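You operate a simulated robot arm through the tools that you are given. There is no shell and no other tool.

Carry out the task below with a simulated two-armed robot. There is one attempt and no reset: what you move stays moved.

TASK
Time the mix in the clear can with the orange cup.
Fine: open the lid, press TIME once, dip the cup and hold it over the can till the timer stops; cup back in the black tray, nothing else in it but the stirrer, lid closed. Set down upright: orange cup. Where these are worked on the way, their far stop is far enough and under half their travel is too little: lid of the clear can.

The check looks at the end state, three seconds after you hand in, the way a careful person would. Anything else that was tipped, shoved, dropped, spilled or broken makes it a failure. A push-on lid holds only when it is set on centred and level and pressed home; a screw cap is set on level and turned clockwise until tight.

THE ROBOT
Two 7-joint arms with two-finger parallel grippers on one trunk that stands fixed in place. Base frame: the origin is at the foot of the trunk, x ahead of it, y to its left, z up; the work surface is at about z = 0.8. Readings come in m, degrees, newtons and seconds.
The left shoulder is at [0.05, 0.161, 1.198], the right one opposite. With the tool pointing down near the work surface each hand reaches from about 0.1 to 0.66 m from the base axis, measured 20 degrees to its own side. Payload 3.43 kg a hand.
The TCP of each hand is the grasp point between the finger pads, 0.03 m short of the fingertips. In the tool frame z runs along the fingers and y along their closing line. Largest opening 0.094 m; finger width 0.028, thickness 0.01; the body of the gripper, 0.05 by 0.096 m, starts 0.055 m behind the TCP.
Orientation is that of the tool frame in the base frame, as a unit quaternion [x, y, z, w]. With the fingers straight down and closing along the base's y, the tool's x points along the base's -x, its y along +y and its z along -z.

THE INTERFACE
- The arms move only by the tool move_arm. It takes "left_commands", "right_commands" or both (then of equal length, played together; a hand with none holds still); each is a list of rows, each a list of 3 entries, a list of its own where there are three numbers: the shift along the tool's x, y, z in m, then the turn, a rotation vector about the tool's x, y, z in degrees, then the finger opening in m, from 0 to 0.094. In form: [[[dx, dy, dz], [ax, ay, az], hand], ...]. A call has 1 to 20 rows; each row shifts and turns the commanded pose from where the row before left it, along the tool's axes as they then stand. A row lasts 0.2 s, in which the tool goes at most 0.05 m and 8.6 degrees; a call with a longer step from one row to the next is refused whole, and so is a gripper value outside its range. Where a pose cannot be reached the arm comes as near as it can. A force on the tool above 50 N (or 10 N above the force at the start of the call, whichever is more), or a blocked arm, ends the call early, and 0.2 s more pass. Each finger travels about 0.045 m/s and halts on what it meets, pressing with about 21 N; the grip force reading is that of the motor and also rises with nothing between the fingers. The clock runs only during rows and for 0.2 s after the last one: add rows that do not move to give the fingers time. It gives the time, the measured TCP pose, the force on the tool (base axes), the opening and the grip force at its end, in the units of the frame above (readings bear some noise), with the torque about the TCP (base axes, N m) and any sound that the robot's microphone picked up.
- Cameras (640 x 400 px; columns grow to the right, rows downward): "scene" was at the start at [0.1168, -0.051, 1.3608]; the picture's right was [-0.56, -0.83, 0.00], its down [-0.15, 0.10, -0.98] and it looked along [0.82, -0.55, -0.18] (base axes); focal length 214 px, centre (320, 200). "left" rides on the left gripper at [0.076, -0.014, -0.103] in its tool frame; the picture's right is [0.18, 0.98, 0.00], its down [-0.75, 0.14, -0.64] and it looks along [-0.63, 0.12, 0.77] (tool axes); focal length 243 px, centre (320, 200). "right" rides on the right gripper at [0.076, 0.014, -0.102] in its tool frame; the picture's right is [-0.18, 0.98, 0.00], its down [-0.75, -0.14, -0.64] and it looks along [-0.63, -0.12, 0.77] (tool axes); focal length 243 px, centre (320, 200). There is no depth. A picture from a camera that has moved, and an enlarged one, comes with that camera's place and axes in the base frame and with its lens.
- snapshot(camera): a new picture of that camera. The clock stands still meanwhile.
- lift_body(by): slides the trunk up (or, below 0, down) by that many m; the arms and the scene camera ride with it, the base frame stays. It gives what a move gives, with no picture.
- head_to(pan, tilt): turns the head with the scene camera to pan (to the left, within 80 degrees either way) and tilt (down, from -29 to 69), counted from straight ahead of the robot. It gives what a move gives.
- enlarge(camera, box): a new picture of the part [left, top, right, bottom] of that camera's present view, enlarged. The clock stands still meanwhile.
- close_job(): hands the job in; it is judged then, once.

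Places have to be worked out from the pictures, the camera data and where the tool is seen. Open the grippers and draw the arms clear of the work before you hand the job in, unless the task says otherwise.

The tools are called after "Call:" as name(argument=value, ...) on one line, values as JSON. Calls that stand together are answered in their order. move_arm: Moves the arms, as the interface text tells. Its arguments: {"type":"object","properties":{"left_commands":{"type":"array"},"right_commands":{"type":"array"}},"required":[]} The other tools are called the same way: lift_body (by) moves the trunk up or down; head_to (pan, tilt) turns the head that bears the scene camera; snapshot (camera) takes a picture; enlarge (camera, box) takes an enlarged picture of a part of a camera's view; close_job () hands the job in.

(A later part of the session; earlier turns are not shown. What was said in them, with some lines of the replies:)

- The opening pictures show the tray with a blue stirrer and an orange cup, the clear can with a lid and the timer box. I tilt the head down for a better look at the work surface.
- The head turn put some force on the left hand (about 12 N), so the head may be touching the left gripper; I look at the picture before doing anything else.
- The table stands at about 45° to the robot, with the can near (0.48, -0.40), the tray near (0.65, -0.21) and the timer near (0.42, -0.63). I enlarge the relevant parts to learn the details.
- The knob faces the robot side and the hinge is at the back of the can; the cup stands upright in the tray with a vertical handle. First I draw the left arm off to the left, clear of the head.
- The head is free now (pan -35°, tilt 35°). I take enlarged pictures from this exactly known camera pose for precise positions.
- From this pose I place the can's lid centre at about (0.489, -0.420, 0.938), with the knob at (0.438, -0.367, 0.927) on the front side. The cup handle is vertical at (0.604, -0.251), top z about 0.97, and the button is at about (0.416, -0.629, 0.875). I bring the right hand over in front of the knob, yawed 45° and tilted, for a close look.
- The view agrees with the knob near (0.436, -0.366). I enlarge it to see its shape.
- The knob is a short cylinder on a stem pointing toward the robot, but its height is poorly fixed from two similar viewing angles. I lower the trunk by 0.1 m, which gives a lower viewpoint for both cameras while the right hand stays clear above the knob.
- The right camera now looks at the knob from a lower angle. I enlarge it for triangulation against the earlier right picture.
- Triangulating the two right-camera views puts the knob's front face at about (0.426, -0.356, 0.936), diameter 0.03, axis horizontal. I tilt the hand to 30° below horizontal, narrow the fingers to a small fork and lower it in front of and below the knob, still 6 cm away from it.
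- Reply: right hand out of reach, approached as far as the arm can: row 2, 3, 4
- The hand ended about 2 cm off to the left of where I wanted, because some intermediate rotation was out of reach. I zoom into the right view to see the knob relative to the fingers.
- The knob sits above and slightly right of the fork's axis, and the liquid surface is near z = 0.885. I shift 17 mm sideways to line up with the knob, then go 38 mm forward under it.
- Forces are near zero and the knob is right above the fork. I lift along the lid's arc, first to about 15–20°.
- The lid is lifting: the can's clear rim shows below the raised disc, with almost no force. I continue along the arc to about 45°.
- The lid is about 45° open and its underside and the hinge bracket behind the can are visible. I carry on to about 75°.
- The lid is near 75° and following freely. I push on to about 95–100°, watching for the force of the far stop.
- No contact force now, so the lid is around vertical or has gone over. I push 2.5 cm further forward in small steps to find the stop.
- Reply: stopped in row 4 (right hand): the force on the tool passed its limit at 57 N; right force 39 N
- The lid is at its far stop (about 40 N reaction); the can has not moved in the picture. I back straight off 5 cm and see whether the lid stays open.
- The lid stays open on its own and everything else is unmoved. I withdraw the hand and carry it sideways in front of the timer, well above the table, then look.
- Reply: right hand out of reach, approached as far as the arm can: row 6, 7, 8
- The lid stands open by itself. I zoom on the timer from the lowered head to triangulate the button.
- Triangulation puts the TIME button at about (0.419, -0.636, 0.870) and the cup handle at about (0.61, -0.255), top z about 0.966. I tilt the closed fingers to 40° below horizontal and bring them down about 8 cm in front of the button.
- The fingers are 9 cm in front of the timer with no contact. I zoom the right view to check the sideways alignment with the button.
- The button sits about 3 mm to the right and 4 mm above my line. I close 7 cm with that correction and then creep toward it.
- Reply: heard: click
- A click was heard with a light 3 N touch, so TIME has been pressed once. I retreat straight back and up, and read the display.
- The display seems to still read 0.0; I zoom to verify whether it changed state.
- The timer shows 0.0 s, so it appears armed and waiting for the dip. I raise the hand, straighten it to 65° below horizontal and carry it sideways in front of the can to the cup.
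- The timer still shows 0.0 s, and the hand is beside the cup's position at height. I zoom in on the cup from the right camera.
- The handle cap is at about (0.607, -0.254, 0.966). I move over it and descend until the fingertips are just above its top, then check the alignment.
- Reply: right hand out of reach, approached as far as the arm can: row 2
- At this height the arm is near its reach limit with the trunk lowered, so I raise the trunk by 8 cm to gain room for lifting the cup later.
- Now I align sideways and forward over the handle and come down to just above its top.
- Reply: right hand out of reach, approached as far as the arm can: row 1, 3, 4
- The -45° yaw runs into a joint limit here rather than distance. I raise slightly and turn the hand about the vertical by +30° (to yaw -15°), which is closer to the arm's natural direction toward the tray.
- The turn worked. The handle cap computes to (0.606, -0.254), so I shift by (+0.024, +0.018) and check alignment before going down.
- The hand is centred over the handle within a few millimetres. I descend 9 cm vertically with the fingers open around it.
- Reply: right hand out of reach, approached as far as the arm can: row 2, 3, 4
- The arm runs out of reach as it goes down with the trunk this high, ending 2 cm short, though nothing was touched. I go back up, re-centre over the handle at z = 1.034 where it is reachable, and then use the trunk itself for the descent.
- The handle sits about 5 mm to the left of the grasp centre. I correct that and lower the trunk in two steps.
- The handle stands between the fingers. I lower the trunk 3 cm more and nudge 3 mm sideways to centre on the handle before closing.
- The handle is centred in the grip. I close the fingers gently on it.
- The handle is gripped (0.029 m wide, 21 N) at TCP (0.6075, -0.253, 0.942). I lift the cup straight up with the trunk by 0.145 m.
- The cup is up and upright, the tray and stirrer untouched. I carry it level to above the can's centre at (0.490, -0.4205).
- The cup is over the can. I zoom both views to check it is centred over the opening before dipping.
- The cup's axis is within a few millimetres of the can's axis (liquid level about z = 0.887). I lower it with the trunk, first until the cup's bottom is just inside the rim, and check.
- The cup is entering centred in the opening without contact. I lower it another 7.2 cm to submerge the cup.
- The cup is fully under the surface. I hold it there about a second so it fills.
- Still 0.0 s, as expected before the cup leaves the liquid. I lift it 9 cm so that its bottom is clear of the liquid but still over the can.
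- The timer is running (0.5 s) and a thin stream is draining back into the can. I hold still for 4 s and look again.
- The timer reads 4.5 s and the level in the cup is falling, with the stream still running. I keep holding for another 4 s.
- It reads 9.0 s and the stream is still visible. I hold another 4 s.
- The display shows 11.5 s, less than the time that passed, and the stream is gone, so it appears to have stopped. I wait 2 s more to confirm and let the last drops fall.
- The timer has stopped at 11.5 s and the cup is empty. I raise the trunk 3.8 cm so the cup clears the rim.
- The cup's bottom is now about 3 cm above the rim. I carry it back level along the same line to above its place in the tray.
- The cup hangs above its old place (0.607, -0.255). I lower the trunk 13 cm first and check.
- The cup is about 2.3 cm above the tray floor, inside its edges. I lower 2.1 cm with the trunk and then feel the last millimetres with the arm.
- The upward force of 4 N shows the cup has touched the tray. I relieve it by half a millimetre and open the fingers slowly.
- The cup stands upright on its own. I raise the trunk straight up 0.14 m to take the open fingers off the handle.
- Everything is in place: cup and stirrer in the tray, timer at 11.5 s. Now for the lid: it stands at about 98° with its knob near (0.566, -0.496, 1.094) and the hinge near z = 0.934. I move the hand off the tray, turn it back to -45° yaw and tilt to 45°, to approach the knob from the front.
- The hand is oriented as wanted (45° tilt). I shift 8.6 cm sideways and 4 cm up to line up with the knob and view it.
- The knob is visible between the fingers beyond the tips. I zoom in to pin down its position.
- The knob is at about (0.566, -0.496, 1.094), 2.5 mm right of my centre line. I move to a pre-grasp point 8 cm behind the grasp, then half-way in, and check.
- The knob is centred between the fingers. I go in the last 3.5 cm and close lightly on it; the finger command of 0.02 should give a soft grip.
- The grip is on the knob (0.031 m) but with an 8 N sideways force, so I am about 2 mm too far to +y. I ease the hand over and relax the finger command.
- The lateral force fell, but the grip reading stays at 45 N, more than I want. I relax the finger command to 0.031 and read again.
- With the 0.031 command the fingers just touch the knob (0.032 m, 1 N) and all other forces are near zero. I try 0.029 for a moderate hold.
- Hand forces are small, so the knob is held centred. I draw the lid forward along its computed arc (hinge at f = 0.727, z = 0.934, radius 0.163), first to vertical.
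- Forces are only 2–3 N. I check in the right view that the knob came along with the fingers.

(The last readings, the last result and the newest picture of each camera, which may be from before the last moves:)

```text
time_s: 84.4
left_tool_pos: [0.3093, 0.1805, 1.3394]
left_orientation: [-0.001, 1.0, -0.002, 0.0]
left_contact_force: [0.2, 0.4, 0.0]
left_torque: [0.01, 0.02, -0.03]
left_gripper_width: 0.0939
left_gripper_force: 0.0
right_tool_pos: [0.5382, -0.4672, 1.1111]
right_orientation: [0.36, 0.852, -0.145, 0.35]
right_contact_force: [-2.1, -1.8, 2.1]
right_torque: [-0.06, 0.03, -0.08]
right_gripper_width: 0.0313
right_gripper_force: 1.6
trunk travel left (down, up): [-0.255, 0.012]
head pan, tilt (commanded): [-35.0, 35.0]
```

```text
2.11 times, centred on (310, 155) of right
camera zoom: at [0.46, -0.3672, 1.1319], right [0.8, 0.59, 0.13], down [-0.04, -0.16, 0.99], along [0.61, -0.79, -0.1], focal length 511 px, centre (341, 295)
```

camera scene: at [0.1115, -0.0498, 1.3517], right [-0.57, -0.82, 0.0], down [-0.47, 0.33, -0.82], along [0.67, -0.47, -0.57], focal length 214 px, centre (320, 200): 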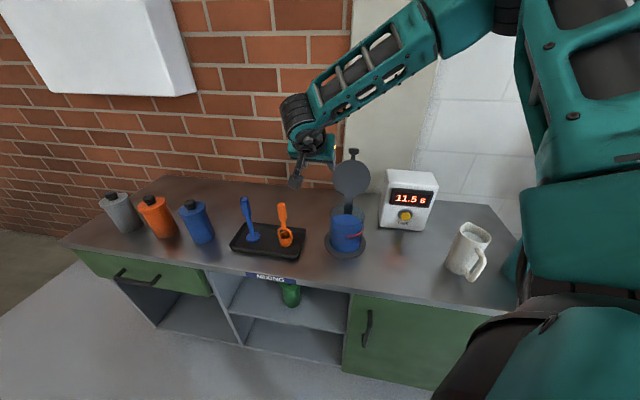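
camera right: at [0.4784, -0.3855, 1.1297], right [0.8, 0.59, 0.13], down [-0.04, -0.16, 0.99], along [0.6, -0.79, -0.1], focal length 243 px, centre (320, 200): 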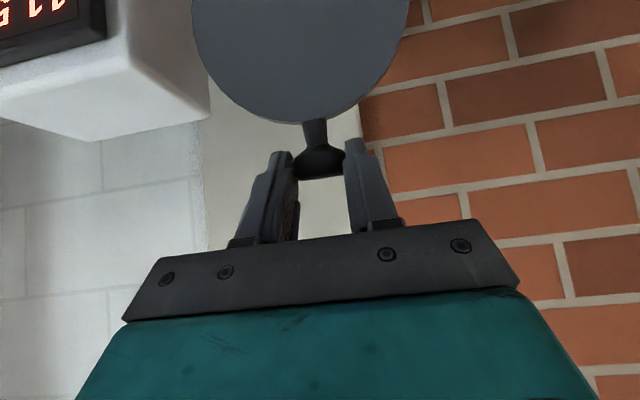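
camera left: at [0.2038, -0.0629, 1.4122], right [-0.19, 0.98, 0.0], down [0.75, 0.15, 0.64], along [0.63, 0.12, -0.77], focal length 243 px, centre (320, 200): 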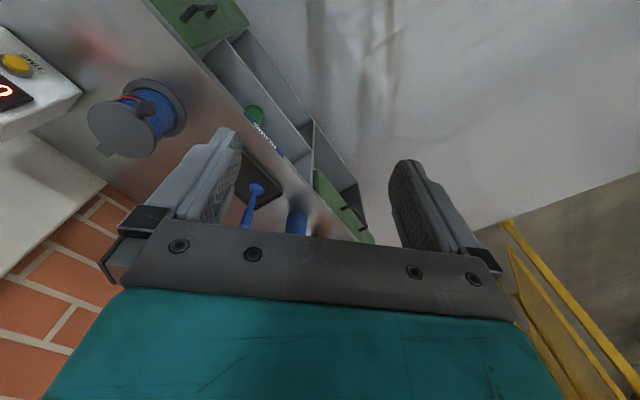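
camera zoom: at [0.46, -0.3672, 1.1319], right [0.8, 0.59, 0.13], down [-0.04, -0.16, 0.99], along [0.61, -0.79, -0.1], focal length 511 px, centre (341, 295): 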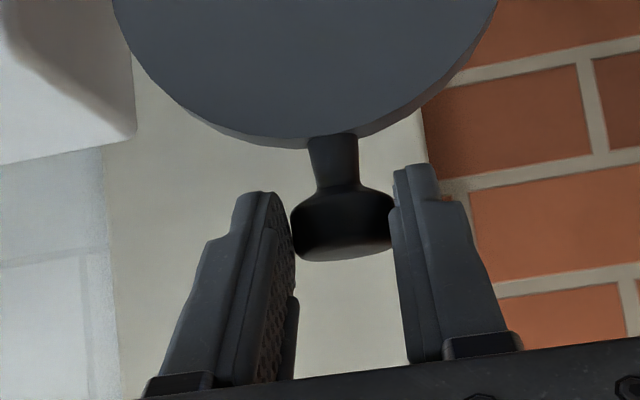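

The knob moved with the fingers and the lid is about vertical. I tighten slightly and continue the arc to about 70°.

Call:
move_arm(right_commands=[[[0, -0.0005, 0], [0, 0, 0], 0.029], [[0.011, -0.0002, -0.009], [0, 0, 0], 0.029], [[0.011, -0.0002, -0.009], [0, 0, 0], 0.029], [[0.0123, -0.0002, -0.007], [0, 0, 0], 0.029], [[0.0123, -0.0002, -0.007], [0, 0, 0], 0.029]])

Call:
enlarge(camera="right", box=[220, 60, 400, 250])

Call:
enlarge(camera="scene", box=[290, 110, 410, 270])

```text
time_s: 85.6
left_tool_pos: [0.3095, 0.1812, 1.3384]
left_orientation: [0.0, 1.0, 0.0, 0.0]
left_contact_force: [0.4, -1.4, -0.1]
left_torque: [0.02, 0.03, -0.01]
left_gripper_width: 0.0941
left_gripper_force: 0.0
right_tool_pos: [0.4981, -0.4297, 1.1023]
right_orientation: [0.359, 0.853, -0.145, 0.351]
right_contact_force: [-0.2, 2.3, 1.4]
right_torque: [0.04, -0.05, 0.08]
right_gripper_width: 0.0305
right_gripper_force: 1.3
trunk travel left (down, up): [-0.255, 0.012]
head pan, tilt (commanded): [-35.0, 35.0]
```

```text
2.11 times, centred on (310, 155) of right
camera zoom: at [0.4201, -0.3296, 1.1212], right [0.79, 0.59, 0.13], down [-0.04, -0.16, 0.99], along [0.61, -0.79, -0.1], focal length 511 px, centre (341, 295)
```

zoom: 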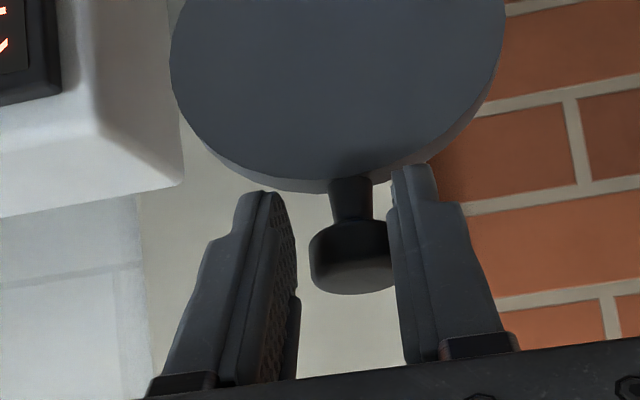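

```text
2.50 times, centred on (350, 190) of scene
camera zoom: at [0.1115, -0.0496, 1.3517], right [-0.57, -0.82, 0.0], down [-0.47, 0.33, -0.82], along [0.67, -0.47, -0.57], focal length 536 px, centre (245, 225)
```

zoom: 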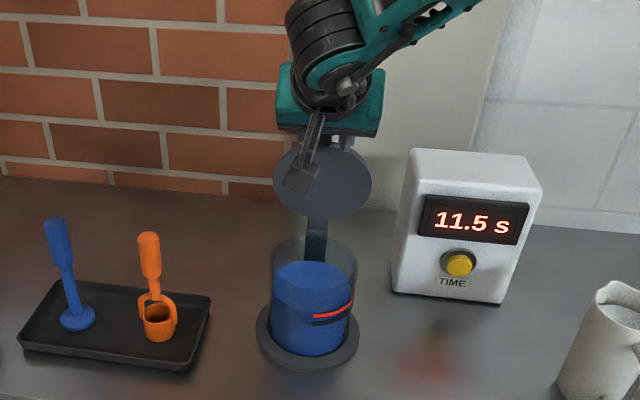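

The knob has slipped toward the upper edge of the fingertips, so the lid (about 76°) now leans on the two fingers like on a fork rather than being gripped. I take a closer look before deciding.

Call:
enlarge(camera="right", box=[270, 110, 370, 210])

```text
4.00 times, centred on (320, 160) of right
camera zoom: at [0.4201, -0.3296, 1.1212], right [0.79, 0.59, 0.13], down [-0.04, -0.16, 0.99], along [0.61, -0.79, -0.1], focal length 970 px, centre (320, 360)
```

zoom: 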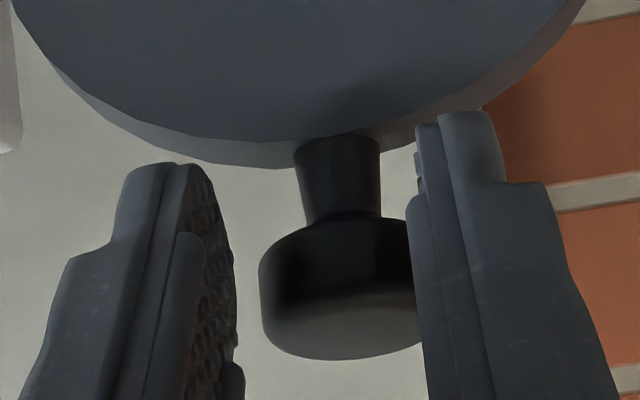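

The knob (0.032 m) rests in the 0.0305 m gap, 3 mm above the fingers' upper edges and near the tips, so the lid leans safely on the fork. I slide 1 cm along the fingers' own direction for more engagement and then narrow the gap, making it a proper fork beneath the knob as when opening.

Call:
move_arm(right_commands=[[[0, 0.001, 0.005], [0, 0, 0], 0.029], [[0, 0.001, 0.005], [0, 0, 0], 0.029], [[0, 0, 0], [0, 0, 0], 0.026], [[0, 0, 0], [0, 0, 0], 0.023], [[0, 0, 0], [0, 0, 0], 0.02], [[0, 0, 0], [0, 0, 0], 0.02]])

Call:
enlarge(camera="right", box=[240, 80, 390, 220])

Call:
enlarge(camera="scene", box=[290, 110, 410, 270])

```text
time_s: 87.0
left_tool_pos: [0.3086, 0.1816, 1.3388]
left_orientation: [-0.001, 1.0, -0.001, 0.001]
left_contact_force: [0.0, 0.7, -0.4]
left_torque: [0.01, 0.0, 0.01]
left_gripper_width: 0.0943
left_gripper_force: 0.0
right_tool_pos: [0.506, -0.4341, 1.0944]
right_orientation: [0.36, 0.852, -0.146, 0.35]
right_contact_force: [0.3, 1.2, -1.2]
right_torque: [-0.02, 0.0, 0.06]
right_gripper_width: 0.0202
right_gripper_force: 0.2
trunk travel left (down, up): [-0.255, 0.012]
head pan, tilt (commanded): [-35.0, 35.0]
```

```text
2.86 times, centred on (315, 150) of right
camera zoom: at [0.4271, -0.3343, 1.114], right [0.79, 0.59, 0.13], down [-0.04, -0.16, 0.99], along [0.61, -0.79, -0.1], focal length 693 px, centre (334, 343)
```

zoom: 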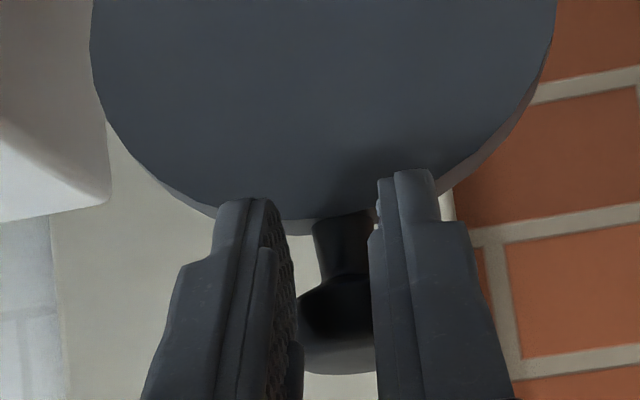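

```text
2.50 times, centred on (350, 190) of scene
camera zoom: at [0.1117, -0.0498, 1.3517], right [-0.57, -0.82, 0.0], down [-0.47, 0.33, -0.82], along [0.67, -0.47, -0.57], focal length 536 px, centre (245, 225)
```

zoom: 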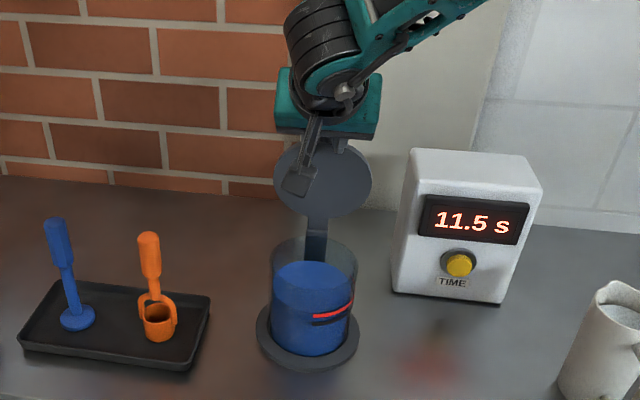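

The fork is now in front of the knob and stem with almost no load. I slide it 14 mm down under the lid's edge and then bring it back and down so the lid follows by its own weight to about 70°.

Call:
move_arm(right_commands=[[[0.0044, -0.0005, 0.0055], [0, 0, 0], 0.02], [[0.0044, -0.0005, 0.0055], [0, 0, 0], 0.02], [[0.0109, -0.0002, -0.0059], [0, 0, 0], 0.02], [[0.0109, -0.0002, -0.0059], [0, 0, 0], 0.02], [[0, 0, 0], [0, 0, 0], 0.02]])

Call:
snapshot(camera="right")

Call:
enlarge(camera="scene", box=[290, 110, 410, 270])

```text
time_s: 88.2
left_tool_pos: [0.3095, 0.181, 1.3383]
left_orientation: [-0.001, 1.0, -0.001, 0.001]
left_contact_force: [-1.2, 0.1, 0.6]
left_torque: [0.03, 0.0, -0.01]
left_gripper_width: 0.0941
left_gripper_force: 0.1
right_tool_pos: [0.4867, -0.4179, 1.0725]
right_orientation: [0.36, 0.852, -0.146, 0.351]
right_contact_force: [0.4, -0.1, 0.5]
right_torque: [0.0, -0.01, 0.0]
right_gripper_width: 0.0202
right_gripper_force: 0.1
trunk travel left (down, up): [-0.255, 0.012]
head pan, tilt (commanded): [-35.0, 35.0]
```

```text
taken
camera right: at [0.408, -0.3182, 1.0922], right [0.79, 0.59, 0.13], down [-0.04, -0.16, 0.99], along [0.61, -0.79, -0.1], focal length 243 px, centre (320, 200)
```

right: 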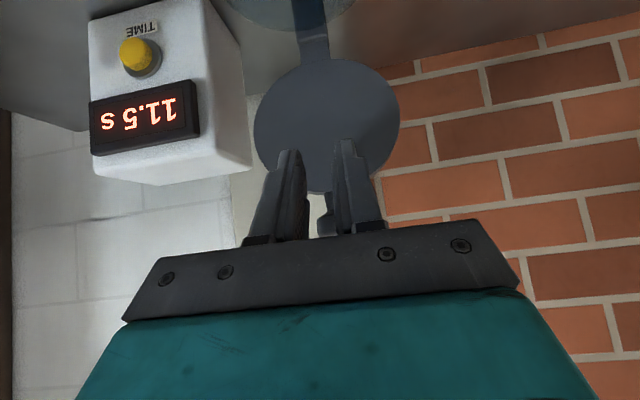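

```text
2.50 times, centred on (350, 190) of scene
camera zoom: at [0.1115, -0.0498, 1.3517], right [-0.57, -0.82, 0.0], down [-0.47, 0.33, -0.82], along [0.67, -0.47, -0.57], focal length 536 px, centre (245, 225)
```

zoom: 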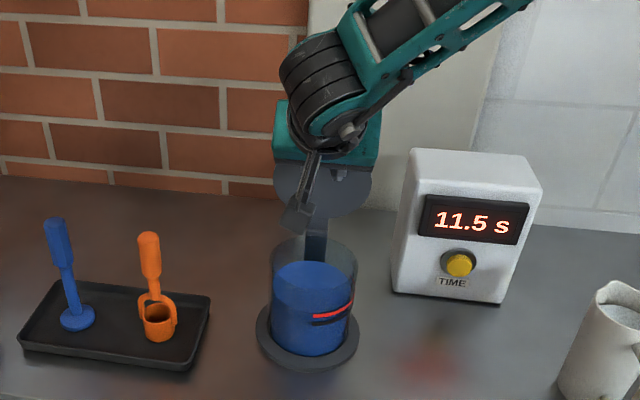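

The lid seems to have followed to roughly 70–74°, with no measurable load. I bring the fork down to the 60° position and measure again.

Call:
move_arm(right_commands=[[[0.0109, -0.0002, -0.0035], [0, 0, 0], 0.02], [[0.0109, -0.0002, -0.0035], [0, 0, 0], 0.02], [[0, 0, 0], [0, 0, 0], 0.02]])

Call:
snapshot(camera="right")

Call:
enlarge(camera="scene", box=[290, 110, 410, 270])

```text
time_s: 89.0
left_tool_pos: [0.3091, 0.1808, 1.3402]
left_orientation: [-0.001, 1.0, -0.002, 0.0]
left_contact_force: [-0.1, -0.2, 1.2]
left_torque: [-0.01, 0.03, 0.03]
left_gripper_width: 0.0941
left_gripper_force: 0.0
right_tool_pos: [0.4729, -0.4018, 1.0635]
right_orientation: [0.36, 0.852, -0.145, 0.351]
right_contact_force: [0.5, -0.6, -0.4]
right_torque: [0.0, -0.02, 0.04]
right_gripper_width: 0.0198
right_gripper_force: 0.1
trunk travel left (down, up): [-0.255, 0.012]
head pan, tilt (commanded): [-35.0, 35.0]
```

```text
taken
camera right: at [0.3944, -0.3024, 1.0824], right [0.79, 0.59, 0.13], down [-0.04, -0.16, 0.99], along [0.61, -0.79, -0.1], focal length 243 px, centre (320, 200)
```

right: 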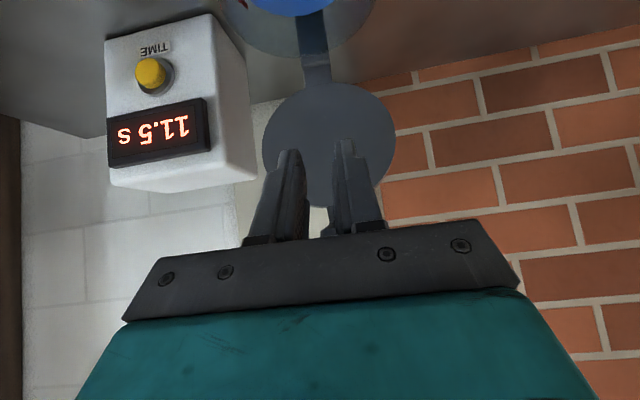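

```text
2.50 times, centred on (350, 190) of scene
camera zoom: at [0.1115, -0.0498, 1.3517], right [-0.57, -0.82, 0.0], down [-0.47, 0.33, -0.82], along [0.67, -0.47, -0.57], focal length 536 px, centre (245, 225)
```

zoom: 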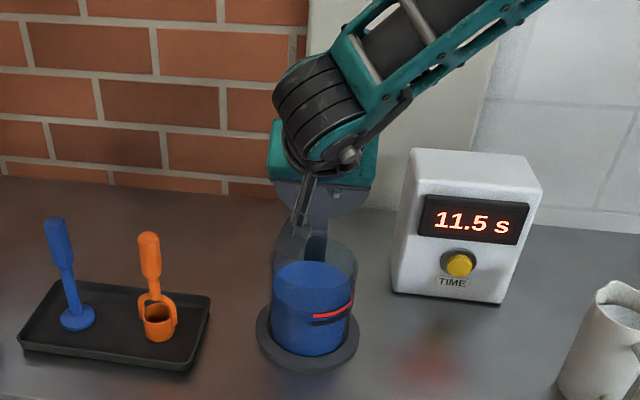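

The lid now reads about 72° while the fork is at 60°, so it is either held by hinge friction or sinking slowly. I wait one second without moving and look again.

Call:
move_arm(right_commands=[[[0, 0, 0], [0, 0, 0], 0.02], [[0, 0, 0], [0, 0, 0], 0.02], [[0, 0, 0], [0, 0, 0], 0.02], [[0, 0, 0], [0, 0, 0], 0.02], [[0, 0, 0], [0, 0, 0], 0.02]])

Call:
snapshot(camera="right")

```text
time_s: 90.2
left_tool_pos: [0.3096, 0.1818, 1.3386]
left_orientation: [-0.001, 1.0, -0.001, 0.001]
left_contact_force: [-0.1, -0.3, -0.1]
left_torque: [-0.02, 0.04, -0.03]
left_gripper_width: 0.0941
left_gripper_force: 0.0
right_tool_pos: [0.4725, -0.4021, 1.0622]
right_orientation: [0.359, 0.853, -0.145, 0.35]
right_contact_force: [-0.3, -0.2, -0.3]
right_torque: [-0.01, 0.0, -0.01]
right_gripper_width: 0.0197
right_gripper_force: 0.0
trunk travel left (down, up): [-0.255, 0.012]
head pan, tilt (commanded): [-35.0, 35.0]
```

```text
taken
camera right: at [0.3944, -0.3026, 1.0824], right [0.79, 0.59, 0.13], down [-0.04, -0.16, 0.99], along [0.61, -0.79, -0.1], focal length 243 px, centre (320, 200)
```

right: 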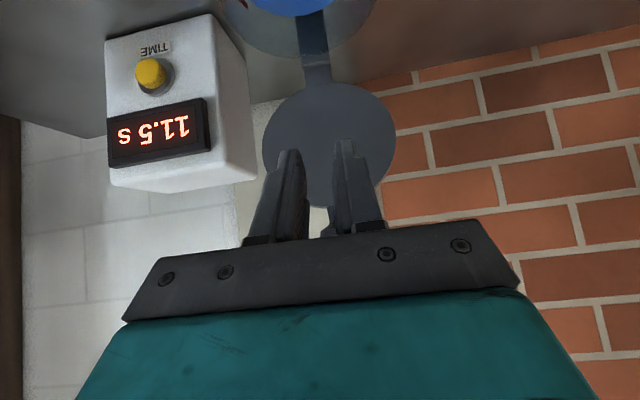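

The lid does not move by itself: its hinge has enough friction to hold about 72–75°. So nothing will fall, and I can simply push it shut from its top side. I back off, rise over it, close the fingers and steepen the hand to 70°.

Call:
move_arm(right_commands=[[[0.0213, 0, -0.0211], [0, 0, 0], 0.02], [[-0.0229, 0, -0.0231], [0, 0, 0], 0.01], [[-0.0229, 0, -0.0231], [0, 0, 0], 0], [[-0.0229, 0, -0.0231], [0, 0, 0], 0], [[-0.0229, 0, -0.0231], [0, 0, 0], 0], [[0, 0, 0], [0, 6.2, 0], 0], [[0, 0, 0], [0, 6.2, 0], 0], [[0, 0, 0], [0, 6.2, 0], 0], [[0, 0, 0], [0, 6.2, 0], 0], [[0, 0, 0], [0, 0, 0], 0]])

Call:
snapshot(camera="right")

Call:
enlarge(camera="scene", box=[290, 90, 410, 270])

```text
time_s: 92.4
left_tool_pos: [0.3096, 0.18, 1.3396]
left_orientation: [-0.001, 1.0, 0.0, 0.0]
left_contact_force: [-0.5, 0.4, 0.9]
left_torque: [-0.02, 0.01, 0.01]
left_gripper_width: 0.094
left_gripper_force: 0.2
right_tool_pos: [0.4518, -0.3836, 1.1942]
right_orientation: [0.382, 0.908, -0.064, 0.159]
right_contact_force: [-0.8, -0.1, 0.8]
right_torque: [0.02, 0.01, -0.01]
right_gripper_width: 0.0
right_gripper_force: 21.0
trunk travel left (down, up): [-0.255, 0.012]
head pan, tilt (commanded): [-35.0, 35.0]
```

```text
taken
camera right: at [0.3872, -0.298, 1.2646], right [0.82, 0.56, 0.07], down [0.24, -0.45, 0.86], along [0.51, -0.69, -0.51], focal length 243 px, centre (320, 200)
```

right: 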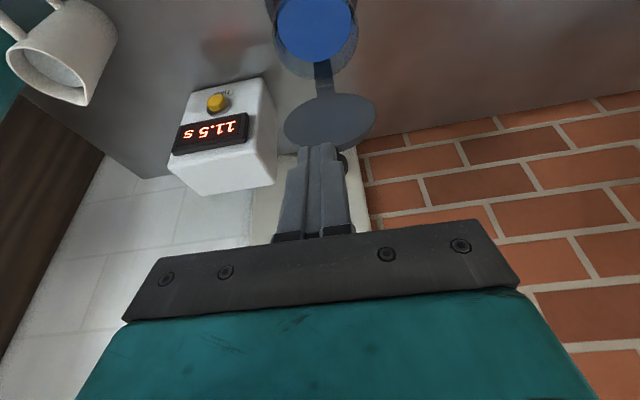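

```text
2.22 times, centred on (350, 180) of scene
camera zoom: at [0.1114, -0.0497, 1.3517], right [-0.57, -0.82, 0.0], down [-0.47, 0.33, -0.82], along [0.67, -0.47, -0.57], focal length 477 px, centre (253, 244)
```

zoom: 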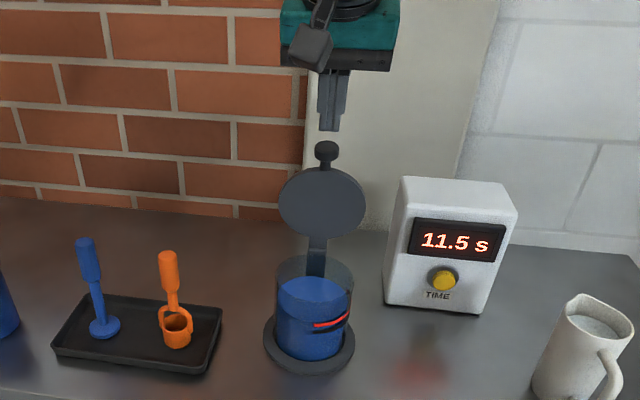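

The knob now stands at about 80° at (f 0.698, z 1.0945) and is free. I pass over it with closed fingers and check the position behind it before lowering.

Call:
move_arm(right_commands=[[[-0.0282, 0, 0.0101], [0, 0, 0], 0], [[-0.0282, 0, 0.0101], [0, 0, 0], 0], [[-0.0282, 0, 0.0101], [0, 0, 0], 0], [[-0.0282, 0, 0.0101], [0, 0, 0], 0], [[-0.0282, 0, 0.0101], [0, 0, 0], 0], [[0, 0, 0], [0, 0, 0], 0]])

Call:
snapshot(camera="right")

Call:
enlarge(camera="scene", box=[290, 90, 410, 270])

```text
time_s: 93.8
left_tool_pos: [0.3104, 0.1812, 1.3384]
left_orientation: [-0.001, 1.0, -0.001, 0.0]
left_contact_force: [-0.7, 0.1, 0.0]
left_torque: [-0.01, -0.03, 0.0]
left_gripper_width: 0.0941
left_gripper_force: 0.0
right_tool_pos: [0.5546, -0.4904, 1.1938]
right_orientation: [0.382, 0.908, -0.065, 0.16]
right_contact_force: [-0.6, -0.4, 0.1]
right_torque: [0.01, 0.01, 0.01]
right_gripper_width: 0.0001
right_gripper_force: 21.0
trunk travel left (down, up): [-0.255, 0.012]
head pan, tilt (commanded): [-35.0, 35.0]
```

```text
taken
camera right: at [0.4902, -0.4049, 1.2639], right [0.82, 0.56, 0.07], down [0.24, -0.45, 0.86], along [0.51, -0.69, -0.51], focal length 243 px, centre (320, 200)
```

right: 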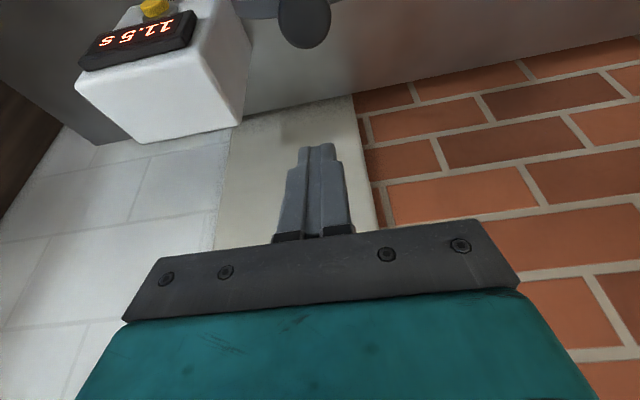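

```text
2.22 times, centred on (350, 180) of scene
camera zoom: at [0.1111, -0.0497, 1.3518], right [-0.57, -0.82, 0.0], down [-0.47, 0.33, -0.82], along [0.67, -0.47, -0.57], focal length 477 px, centre (253, 244)
```

zoom: 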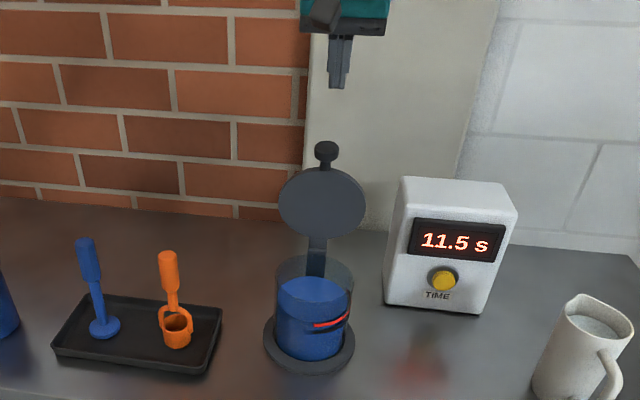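

The fingertips are about 2 cm behind the knob and well above it. I lower them 8.8 cm behind the knob.

Call:
move_arm(right_commands=[[[0.0074, 0.0008, 0.0207], [0, 0, 0], 0], [[0.0074, 0.0008, 0.0207], [0, 0, 0], 0], [[0.0074, 0.0008, 0.0207], [0, 0, 0], 0], [[0.0074, 0.0008, 0.0207], [0, 0, 0], 0], [[0, 0, 0], [0, 0, 0], 0]])

Call:
snapshot(camera="right")

Call:
enlarge(camera="scene", box=[290, 90, 410, 270])

```text
time_s: 95.0
left_tool_pos: [0.3101, 0.1804, 1.3391]
left_orientation: [-0.001, 1.0, -0.001, 0.0]
left_contact_force: [0.1, -0.1, -0.5]
left_torque: [-0.01, -0.01, -0.01]
left_gripper_width: 0.0941
left_gripper_force: 0.1
right_tool_pos: [0.5593, -0.488, 1.1071]
right_orientation: [0.383, 0.907, -0.065, 0.16]
right_contact_force: [0.1, -0.4, -0.1]
right_torque: [-0.01, 0.01, 0.0]
right_gripper_width: 0.0
right_gripper_force: 20.8
trunk travel left (down, up): [-0.255, 0.012]
head pan, tilt (commanded): [-35.0, 35.0]
```

```text
taken
camera right: at [0.4941, -0.4028, 1.1767], right [0.82, 0.56, 0.07], down [0.24, -0.45, 0.86], along [0.51, -0.69, -0.51], focal length 243 px, centre (320, 200)
```

right: 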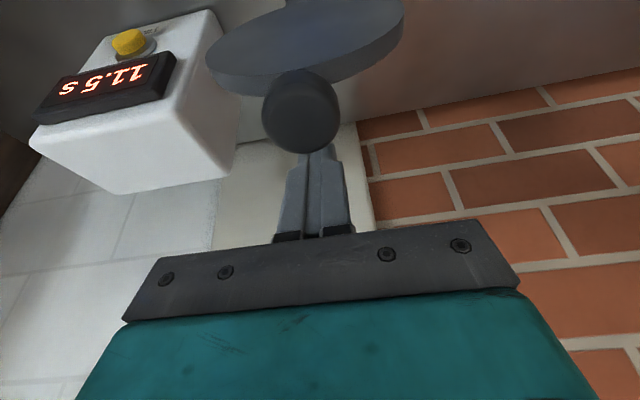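

```text
2.22 times, centred on (350, 180) of scene
camera zoom: at [0.1114, -0.0497, 1.3517], right [-0.57, -0.82, 0.0], down [-0.47, 0.33, -0.82], along [0.67, -0.47, -0.57], focal length 477 px, centre (253, 244)
```

zoom: 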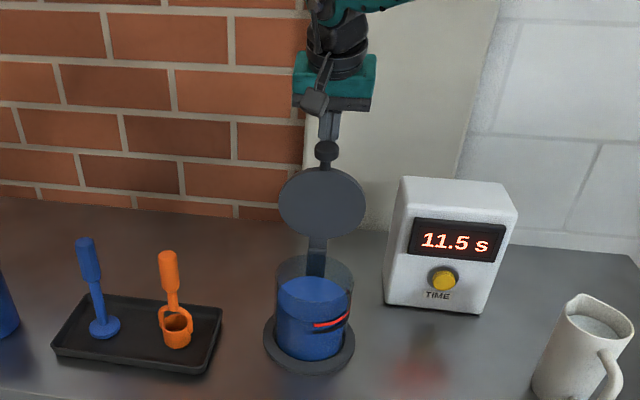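

The closed fingers are behind the knob. I now draw them toward the robot along the lid's arc, taking the lid from 80° to about 60°.

Call:
move_arm(right_commands=[[[0.0126, 0, -0.0045], [0, 0, 0], 0], [[0.0149, 0, -0.0016], [0, 0, 0], 0], [[0.0149, 0, -0.0016], [0, 0, 0], 0], [[0.0134, 0, -0.0001], [0, 0, 0], 0], [[0.0134, 0, -0.0001], [0, 0, 0], 0], [[0, 0, 0], [0, 0, 0], 0]])

Call:
snapshot(camera="right")

Call:
enlarge(camera="scene", box=[290, 90, 410, 270])

```text
time_s: 96.4
left_tool_pos: [0.3085, 0.1808, 1.3386]
left_orientation: [-0.001, 1.0, 0.0, -0.001]
left_contact_force: [1.2, -0.5, 0.3]
left_torque: [-0.01, 0.0, 0.0]
left_gripper_width: 0.0938
left_gripper_force: 0.0
right_tool_pos: [0.512, -0.4394, 1.0893]
right_orientation: [0.382, 0.908, -0.064, 0.159]
right_contact_force: [-0.8, 0.0, 0.2]
right_torque: [0.04, 0.01, 0.0]
right_gripper_width: 0.0001
right_gripper_force: 21.1
trunk travel left (down, up): [-0.255, 0.012]
head pan, tilt (commanded): [-35.0, 35.0]
```

```text
taken
camera right: at [0.447, -0.3534, 1.1596], right [0.82, 0.56, 0.07], down [0.24, -0.45, 0.86], along [0.51, -0.69, -0.51], focal length 243 px, centre (320, 200)
```

right: 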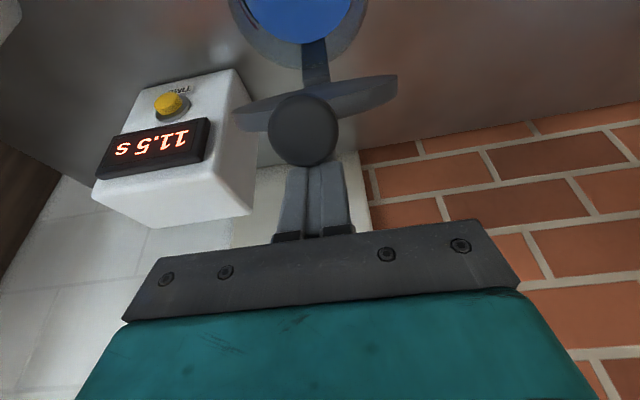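

```text
2.22 times, centred on (350, 180) of scene
camera zoom: at [0.1116, -0.0499, 1.3517], right [-0.57, -0.82, 0.0], down [-0.47, 0.33, -0.82], along [0.67, -0.47, -0.57], focal length 477 px, centre (253, 244)
```

zoom: 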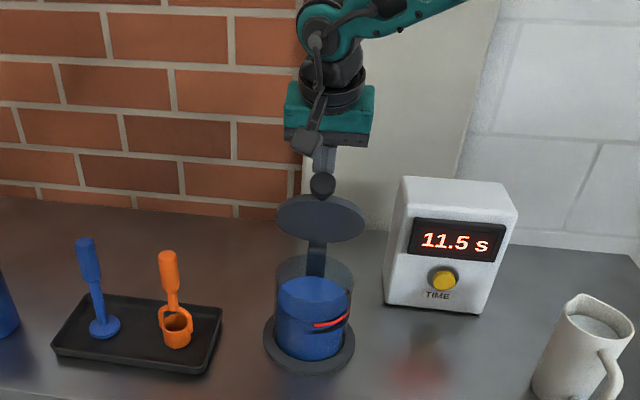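

The lid follows nicely, now about 58°, with hardly any force. I continue the arc to about 30°.

Call:
move_arm(right_commands=[[[0.0129, 0, 0.0012], [0, 0, 0], 0], [[0.0129, 0, 0.0012], [0, 0, 0], 0], [[0.0127, 0, 0.0044], [0, 0, 0], 0], [[0.0127, 0, 0.0044], [0, 0, 0], 0], [[0.011, 0, 0.0073], [0, 0, 0], 0], [[0.011, 0, 0.0073], [0, 0, 0], 0], [[0, 0, 0], [0, 0, 0], 0]])

Call:
snapshot(camera="right")

Call:
enlarge(camera="scene", box=[290, 90, 410, 270])

```text
time_s: 98.0
left_tool_pos: [0.3104, 0.1817, 1.3384]
left_orientation: [-0.002, 1.0, -0.001, 0.0]
left_contact_force: [-0.5, 0.9, 0.4]
left_torque: [-0.01, -0.01, 0.02]
left_gripper_width: 0.0941
left_gripper_force: 0.0
right_tool_pos: [0.4698, -0.3958, 1.0401]
right_orientation: [0.382, 0.908, -0.064, 0.159]
right_contact_force: [-1.0, -0.4, -0.5]
right_torque: [0.0, -0.04, 0.0]
right_gripper_width: 0.0002
right_gripper_force: 21.0
trunk travel left (down, up): [-0.255, 0.012]
head pan, tilt (commanded): [-35.0, 35.0]
```

```text
taken
camera right: at [0.4058, -0.3105, 1.1109], right [0.82, 0.56, 0.07], down [0.24, -0.45, 0.86], along [0.51, -0.69, -0.51], focal length 243 px, centre (320, 200)
```

right: 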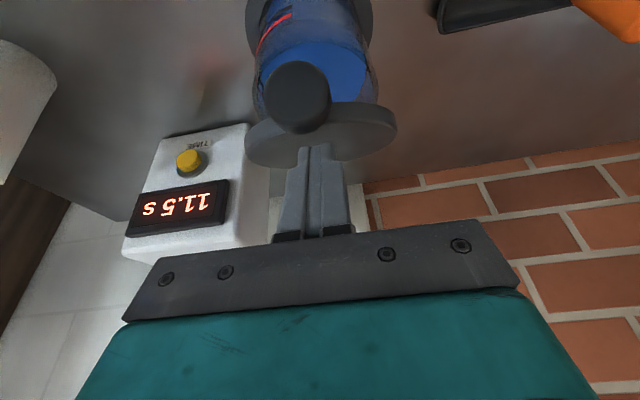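

```text
2.22 times, centred on (350, 180) of scene
camera zoom: at [0.1115, -0.0498, 1.3517], right [-0.57, -0.82, 0.0], down [-0.47, 0.33, -0.82], along [0.67, -0.47, -0.57], focal length 477 px, centre (253, 244)
```

zoom: 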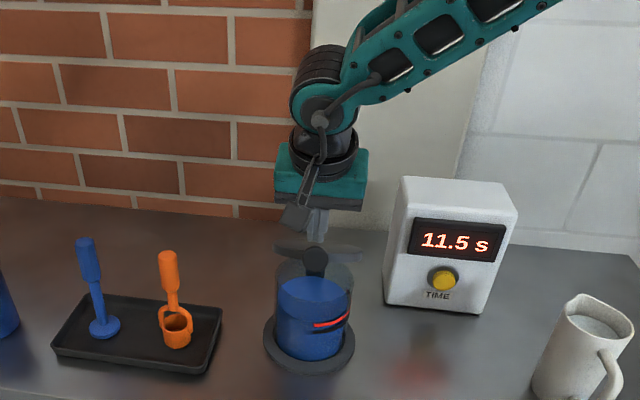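

The lid is at about 30° and following. I continue pushing down to about 8°.

Call:
move_arm(right_commands=[[[0.0086, 0, 0.0082], [0, 0, 0], 0], [[0.0086, 0, 0.0082], [0, 0, 0], 0], [[0.0072, 0, 0.0096], [0, 0, 0], 0], [[0.0072, 0, 0.0096], [0, 0, 0], 0], [[0, 0, 0], [0, 0, 0], 0]])

Call:
snapshot(camera="right")

Call:
enlarge(camera="scene", box=[290, 90, 410, 270])

```text
time_s: 99.2
left_tool_pos: [0.3091, 0.1812, 1.3393]
left_orientation: [-0.001, 1.0, 0.0, 0.0]
left_contact_force: [0.2, -0.4, -0.6]
left_torque: [0.02, 0.0, -0.04]
left_gripper_width: 0.0941
left_gripper_force: 0.1
right_tool_pos: [0.4588, -0.3836, 0.9977]
right_orientation: [0.382, 0.908, -0.065, 0.16]
right_contact_force: [0.8, -0.3, 0.1]
right_torque: [0.01, 0.01, -0.01]
right_gripper_width: 0.0003
right_gripper_force: 20.3
trunk travel left (down, up): [-0.255, 0.012]
head pan, tilt (commanded): [-35.0, 35.0]
```

```text
taken
camera right: at [0.3943, -0.2974, 1.0676], right [0.82, 0.56, 0.07], down [0.24, -0.45, 0.86], along [0.51, -0.69, -0.51], focal length 243 px, centre (320, 200)
```

right: 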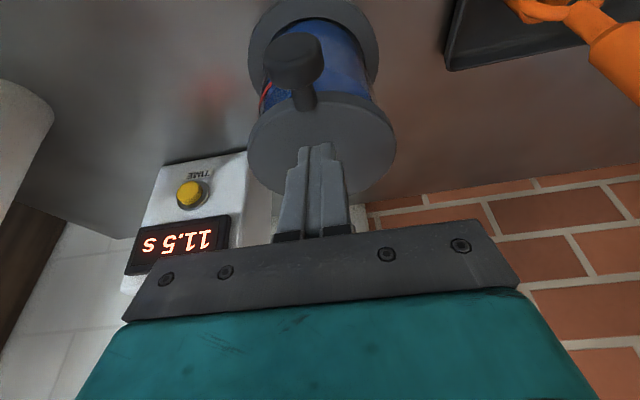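

```text
2.22 times, centred on (350, 180) of scene
camera zoom: at [0.1115, -0.0498, 1.3517], right [-0.57, -0.82, 0.0], down [-0.47, 0.33, -0.82], along [0.67, -0.47, -0.57], focal length 477 px, centre (253, 244)
```

zoom: 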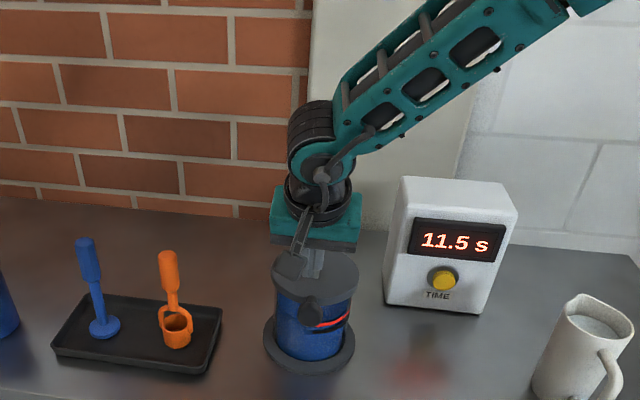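

The lid looks nearly shut. I keep pressing down gently onto its front edge until I feel the stop.

Call:
move_arm(right_commands=[[[0.0035, 0, 0.0067], [0, 0, 0], 0], [[0.0035, 0, 0.0067], [0, 0, 0], 0], [[0.0035, 0, 0.0067], [0, 0, 0], 0], [[0.001, 0, 0.0028], [0, 0, 0], 0]])

Call:
enlarge(camera="right", box=[220, 0, 420, 240])

```text
time_s: 100.2
left_tool_pos: [0.3055, 0.1822, 1.3395]
left_orientation: [-0.002, 1.0, -0.002, 0.001]
left_contact_force: [-0.4, 1.2, -0.1]
left_torque: [0.01, 0.05, -0.01]
left_gripper_width: 0.0941
left_gripper_force: 0.2
right_tool_pos: [0.4551, -0.3817, 0.9738]
right_orientation: [0.383, 0.907, -0.065, 0.164]
right_contact_force: [-6.0, -5.1, 28.3]
right_torque: [-0.13, 0.29, -0.15]
right_gripper_width: 0.0002
right_gripper_force: 20.8
trunk travel left (down, up): [-0.255, 0.012]
head pan, tilt (commanded): [-35.0, 35.0]
```

```text
1.67 times, centred on (320, 120) of right
camera zoom: at [0.3903, -0.2952, 1.0441], right [0.82, 0.56, 0.07], down [0.23, -0.45, 0.86], along [0.52, -0.69, -0.5], focal length 404 px, centre (320, 333)
```

zoom: 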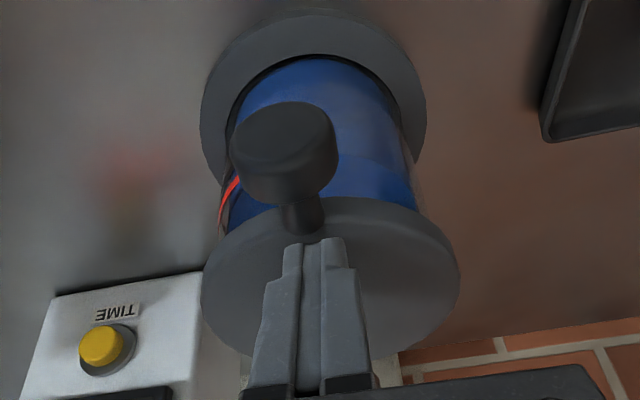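

28 N of upward force: the lid is at its closed stop. I lift off straight up.

Call:
move_arm(right_commands=[[[-0.0034, 0, -0.0094], [0, 0, 0], 0], [[-0.0068, 0, -0.0188], [0, 0, 0], 0], [[-0.0101, 0, -0.0282], [0, 0, 0], 0], [[-0.0101, 0, -0.0282], [0, 0, 0], 0], [[-0.0101, 0, -0.0282], [0, 0, 0], 0], [[0, 0, 0], [0, 0, 0], 0.02]])

Call:
snapshot(camera="right")

Call:
snapshot(camera="scene")

```text
time_s: 101.6
left_tool_pos: [0.3106, 0.1813, 1.338]
left_orientation: [-0.001, 1.0, -0.001, 0.0]
left_contact_force: [0.8, 0.0, 0.3]
left_torque: [-0.01, 0.0, -0.04]
left_gripper_width: 0.094
left_gripper_force: 0.0
right_tool_pos: [0.4559, -0.3816, 1.0926]
right_orientation: [0.383, 0.908, -0.065, 0.159]
right_contact_force: [-0.4, -0.9, 0.0]
right_torque: [-0.01, -0.04, 0.02]
right_gripper_width: 0.02
right_gripper_force: 0.0
trunk travel left (down, up): [-0.255, 0.012]
head pan, tilt (commanded): [-35.0, 35.0]
```

```text
taken
camera right: at [0.392, -0.2957, 1.162], right [0.82, 0.56, 0.07], down [0.24, -0.45, 0.86], along [0.51, -0.69, -0.51], focal length 243 px, centre (320, 200)
```

right: 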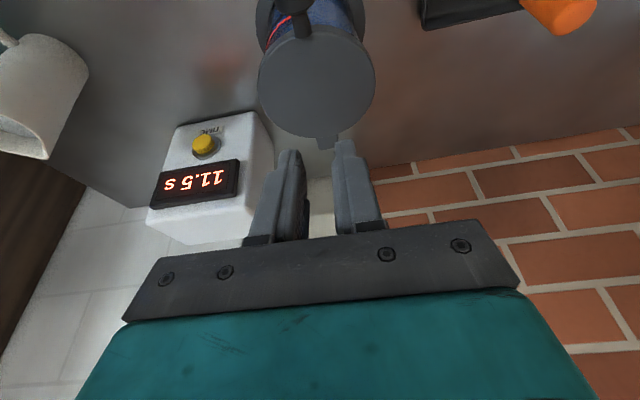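

```text
taken
camera scene: at [0.1117, -0.0499, 1.3516], right [-0.57, -0.82, 0.0], down [-0.47, 0.33, -0.82], along [0.67, -0.47, -0.57], focal length 214 px, centre (320, 200)
```

scene: 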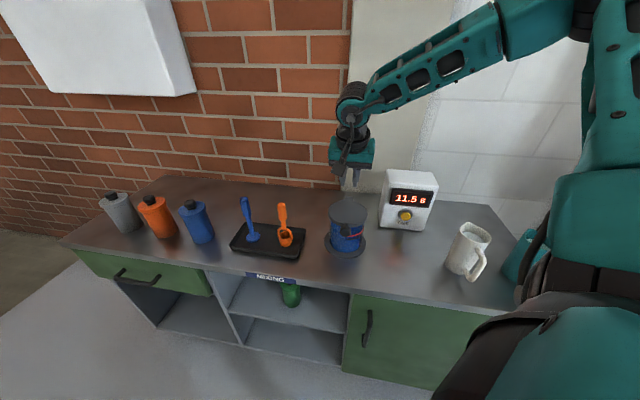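

The lid is down. I withdraw the right hand up and back, clear of the work, opening the gripper.

Call:
move_arm(right_commands=[[[-0.0113, 0, -0.0314], [0, 0, 0], 0.04], [[-0.0113, 0, -0.0314], [0, 0, 0], 0.06], [[-0.0113, 0, -0.0314], [0, 0, 0], 0.08], [[0.028, 0, -0.01], [0, 0, 0], 0.09], [[0.028, 0, -0.01], [0, 0, 0], 0.09], [[0.028, 0, -0.01], [0, 0, 0], 0.09], [[0.028, 0, -0.01], [0, 0, 0], 0.09], [[0, 0, 0], [0, 0, 0], 0.09]])

Call:
snapshot(camera="scene")

Call:
enlarge(camera="scene", box=[300, 170, 400, 270])

Call:
enlarge(camera="scene", box=[215, 180, 325, 270])

```text
time_s: 103.4
left_tool_pos: [0.3086, 0.1808, 1.3393]
left_orientation: [-0.001, 1.0, -0.001, 0.0]
left_contact_force: [0.8, -0.4, 0.1]
left_torque: [-0.02, -0.02, 0.03]
left_gripper_width: 0.0939
left_gripper_force: 0.1
right_tool_pos: [0.3701, -0.2946, 1.1893]
right_orientation: [0.383, 0.908, -0.064, 0.16]
right_contact_force: [-0.1, -0.1, 0.1]
right_torque: [-0.01, -0.01, 0.02]
right_gripper_width: 0.0899
right_gripper_force: 0.1
trunk travel left (down, up): [-0.255, 0.012]
head pan, tilt (commanded): [-35.0, 35.0]
```

```text
taken
camera scene: at [0.1117, -0.05, 1.3516], right [-0.57, -0.82, 0.0], down [-0.47, 0.33, -0.82], along [0.67, -0.47, -0.57], focal length 214 px, centre (320, 200)
```

scene: 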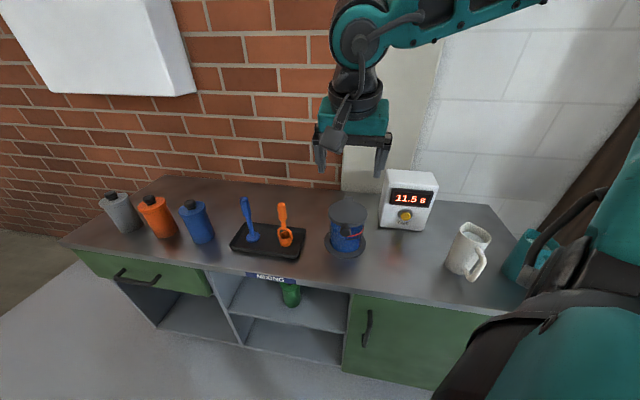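

```text
4.00 times, centred on (350, 220) of scene
camera zoom: at [0.1117, -0.05, 1.3516], right [-0.57, -0.82, 0.0], down [-0.47, 0.33, -0.82], along [0.67, -0.47, -0.57], focal length 858 px, centre (200, 120)
```

zoom: 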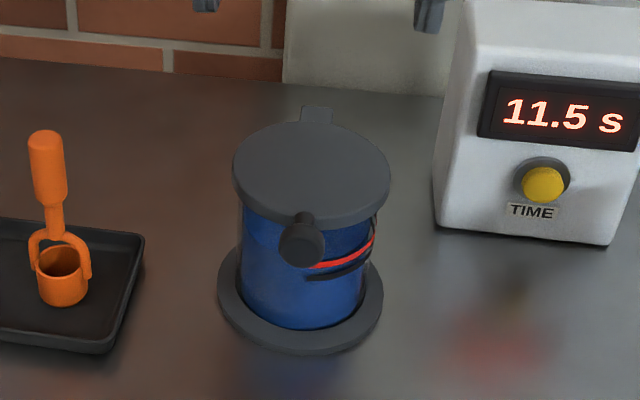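

```text
4.44 times, centred on (270, 225) of scene
camera zoom: at [0.1117, -0.05, 1.3516], right [-0.57, -0.82, 0.0], down [-0.47, 0.33, -0.82], along [0.67, -0.47, -0.57], focal length 953 px, centre (542, 89)
```

zoom: 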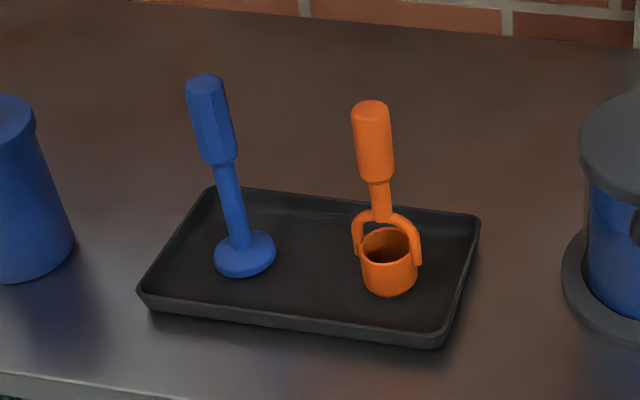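

Everything checks out: lid closed and level, cup upright in the tray with only the stirrer, timer stopped at 11.5 s, nothing else shifted or spilled. I draw the right arm a little further up and back before handing in.

Call:
move_arm(right_commands=[[[-0.0068, 0, -0.0188], [0, 0, 0], 0.094], [[-0.0068, 0, -0.0188], [0, 0, 0], 0.094], [[-0.0068, 0, -0.0188], [0, 0, 0], 0.094], [[0.0235, 0, -0.0084], [0, 0, 0], 0.094], [[0.0235, 0, -0.0084], [0, 0, 0], 0.094], [[0, 0, 0], [0, 0, 0], 0.094], [[0, 0, 0], [0, 0, 0], 0.094]])

Call:
snapshot(camera="scene")

Call:
snapshot(camera="right")

```text
time_s: 105.0
left_tool_pos: [0.3091, 0.1807, 1.3393]
left_orientation: [-0.001, 1.0, 0.0, 0.0]
left_contact_force: [1.0, 0.3, 0.6]
left_torque: [-0.01, 0.02, -0.04]
left_gripper_width: 0.0939
left_gripper_force: 0.0
right_tool_pos: [0.3361, -0.262, 1.2495]
right_orientation: [0.383, 0.908, -0.064, 0.16]
right_contact_force: [0.6, -0.3, 0.0]
right_torque: [0.0, -0.02, -0.03]
right_gripper_width: 0.0941
right_gripper_force: 0.0
trunk travel left (down, up): [-0.255, 0.012]
head pan, tilt (commanded): [-35.0, 35.0]
```

```text
taken
camera scene: at [0.1115, -0.0497, 1.3517], right [-0.57, -0.82, 0.0], down [-0.47, 0.33, -0.82], along [0.67, -0.47, -0.57], focal length 214 px, centre (320, 200)
```

scene: 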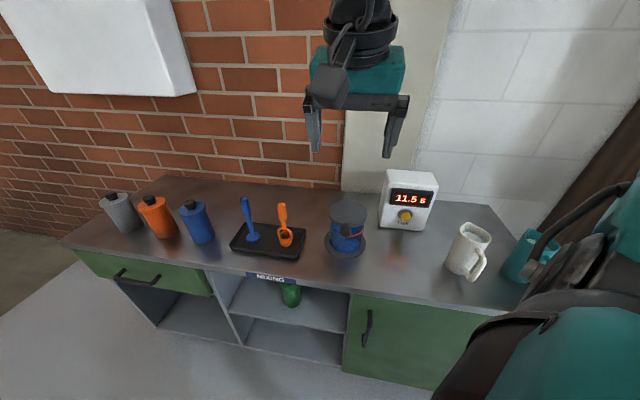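

```text
taken
camera right: at [0.2705, -0.1763, 1.3201], right [0.82, 0.56, 0.07], down [0.24, -0.45, 0.86], along [0.51, -0.69, -0.51], focal length 243 px, centre (320, 200)
```

right: 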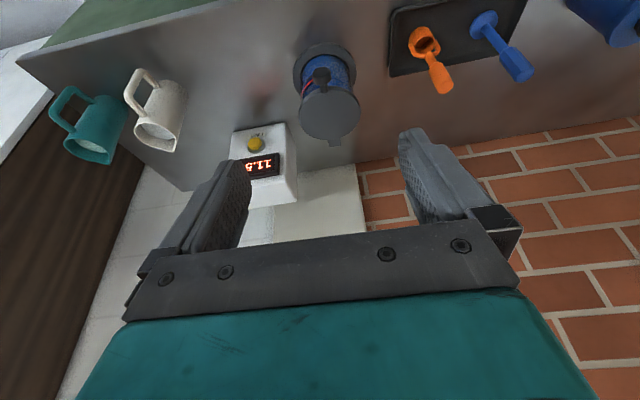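

Both arms are clear with open grippers, the mugs, bottles, tray, can and timer stand where they were, and the display holds 11.5 s. I hand the job in.

Call:
close_job()

```text
The job is handed in.
```

The mix is timed at 11.5 s on the display, and I have handed the job in; no verdict has come back.

- **Timing:** I opened the lid to its far stop and pressed TIME once, with one click heard. I dipped the cup fully and held it over the can until the stream broke and the timer stopped.
- **Cup:** it stands upright in the black tray, with only the stirrer beside it.
- **Lid:** it is closed and pressed down to its stop, level in the last pictures.
- **Around it:** no spill shows, and the can, bottles, mugs, tray and timer look unmoved.

While opening the lid I pushed it against its far stop with 57 N, which stopped that move. While closing it, the knob slipped out of the grip once, but the hinge held the lid and I pushed it shut from its top side. Both arms are drawn clear with the grippers open.
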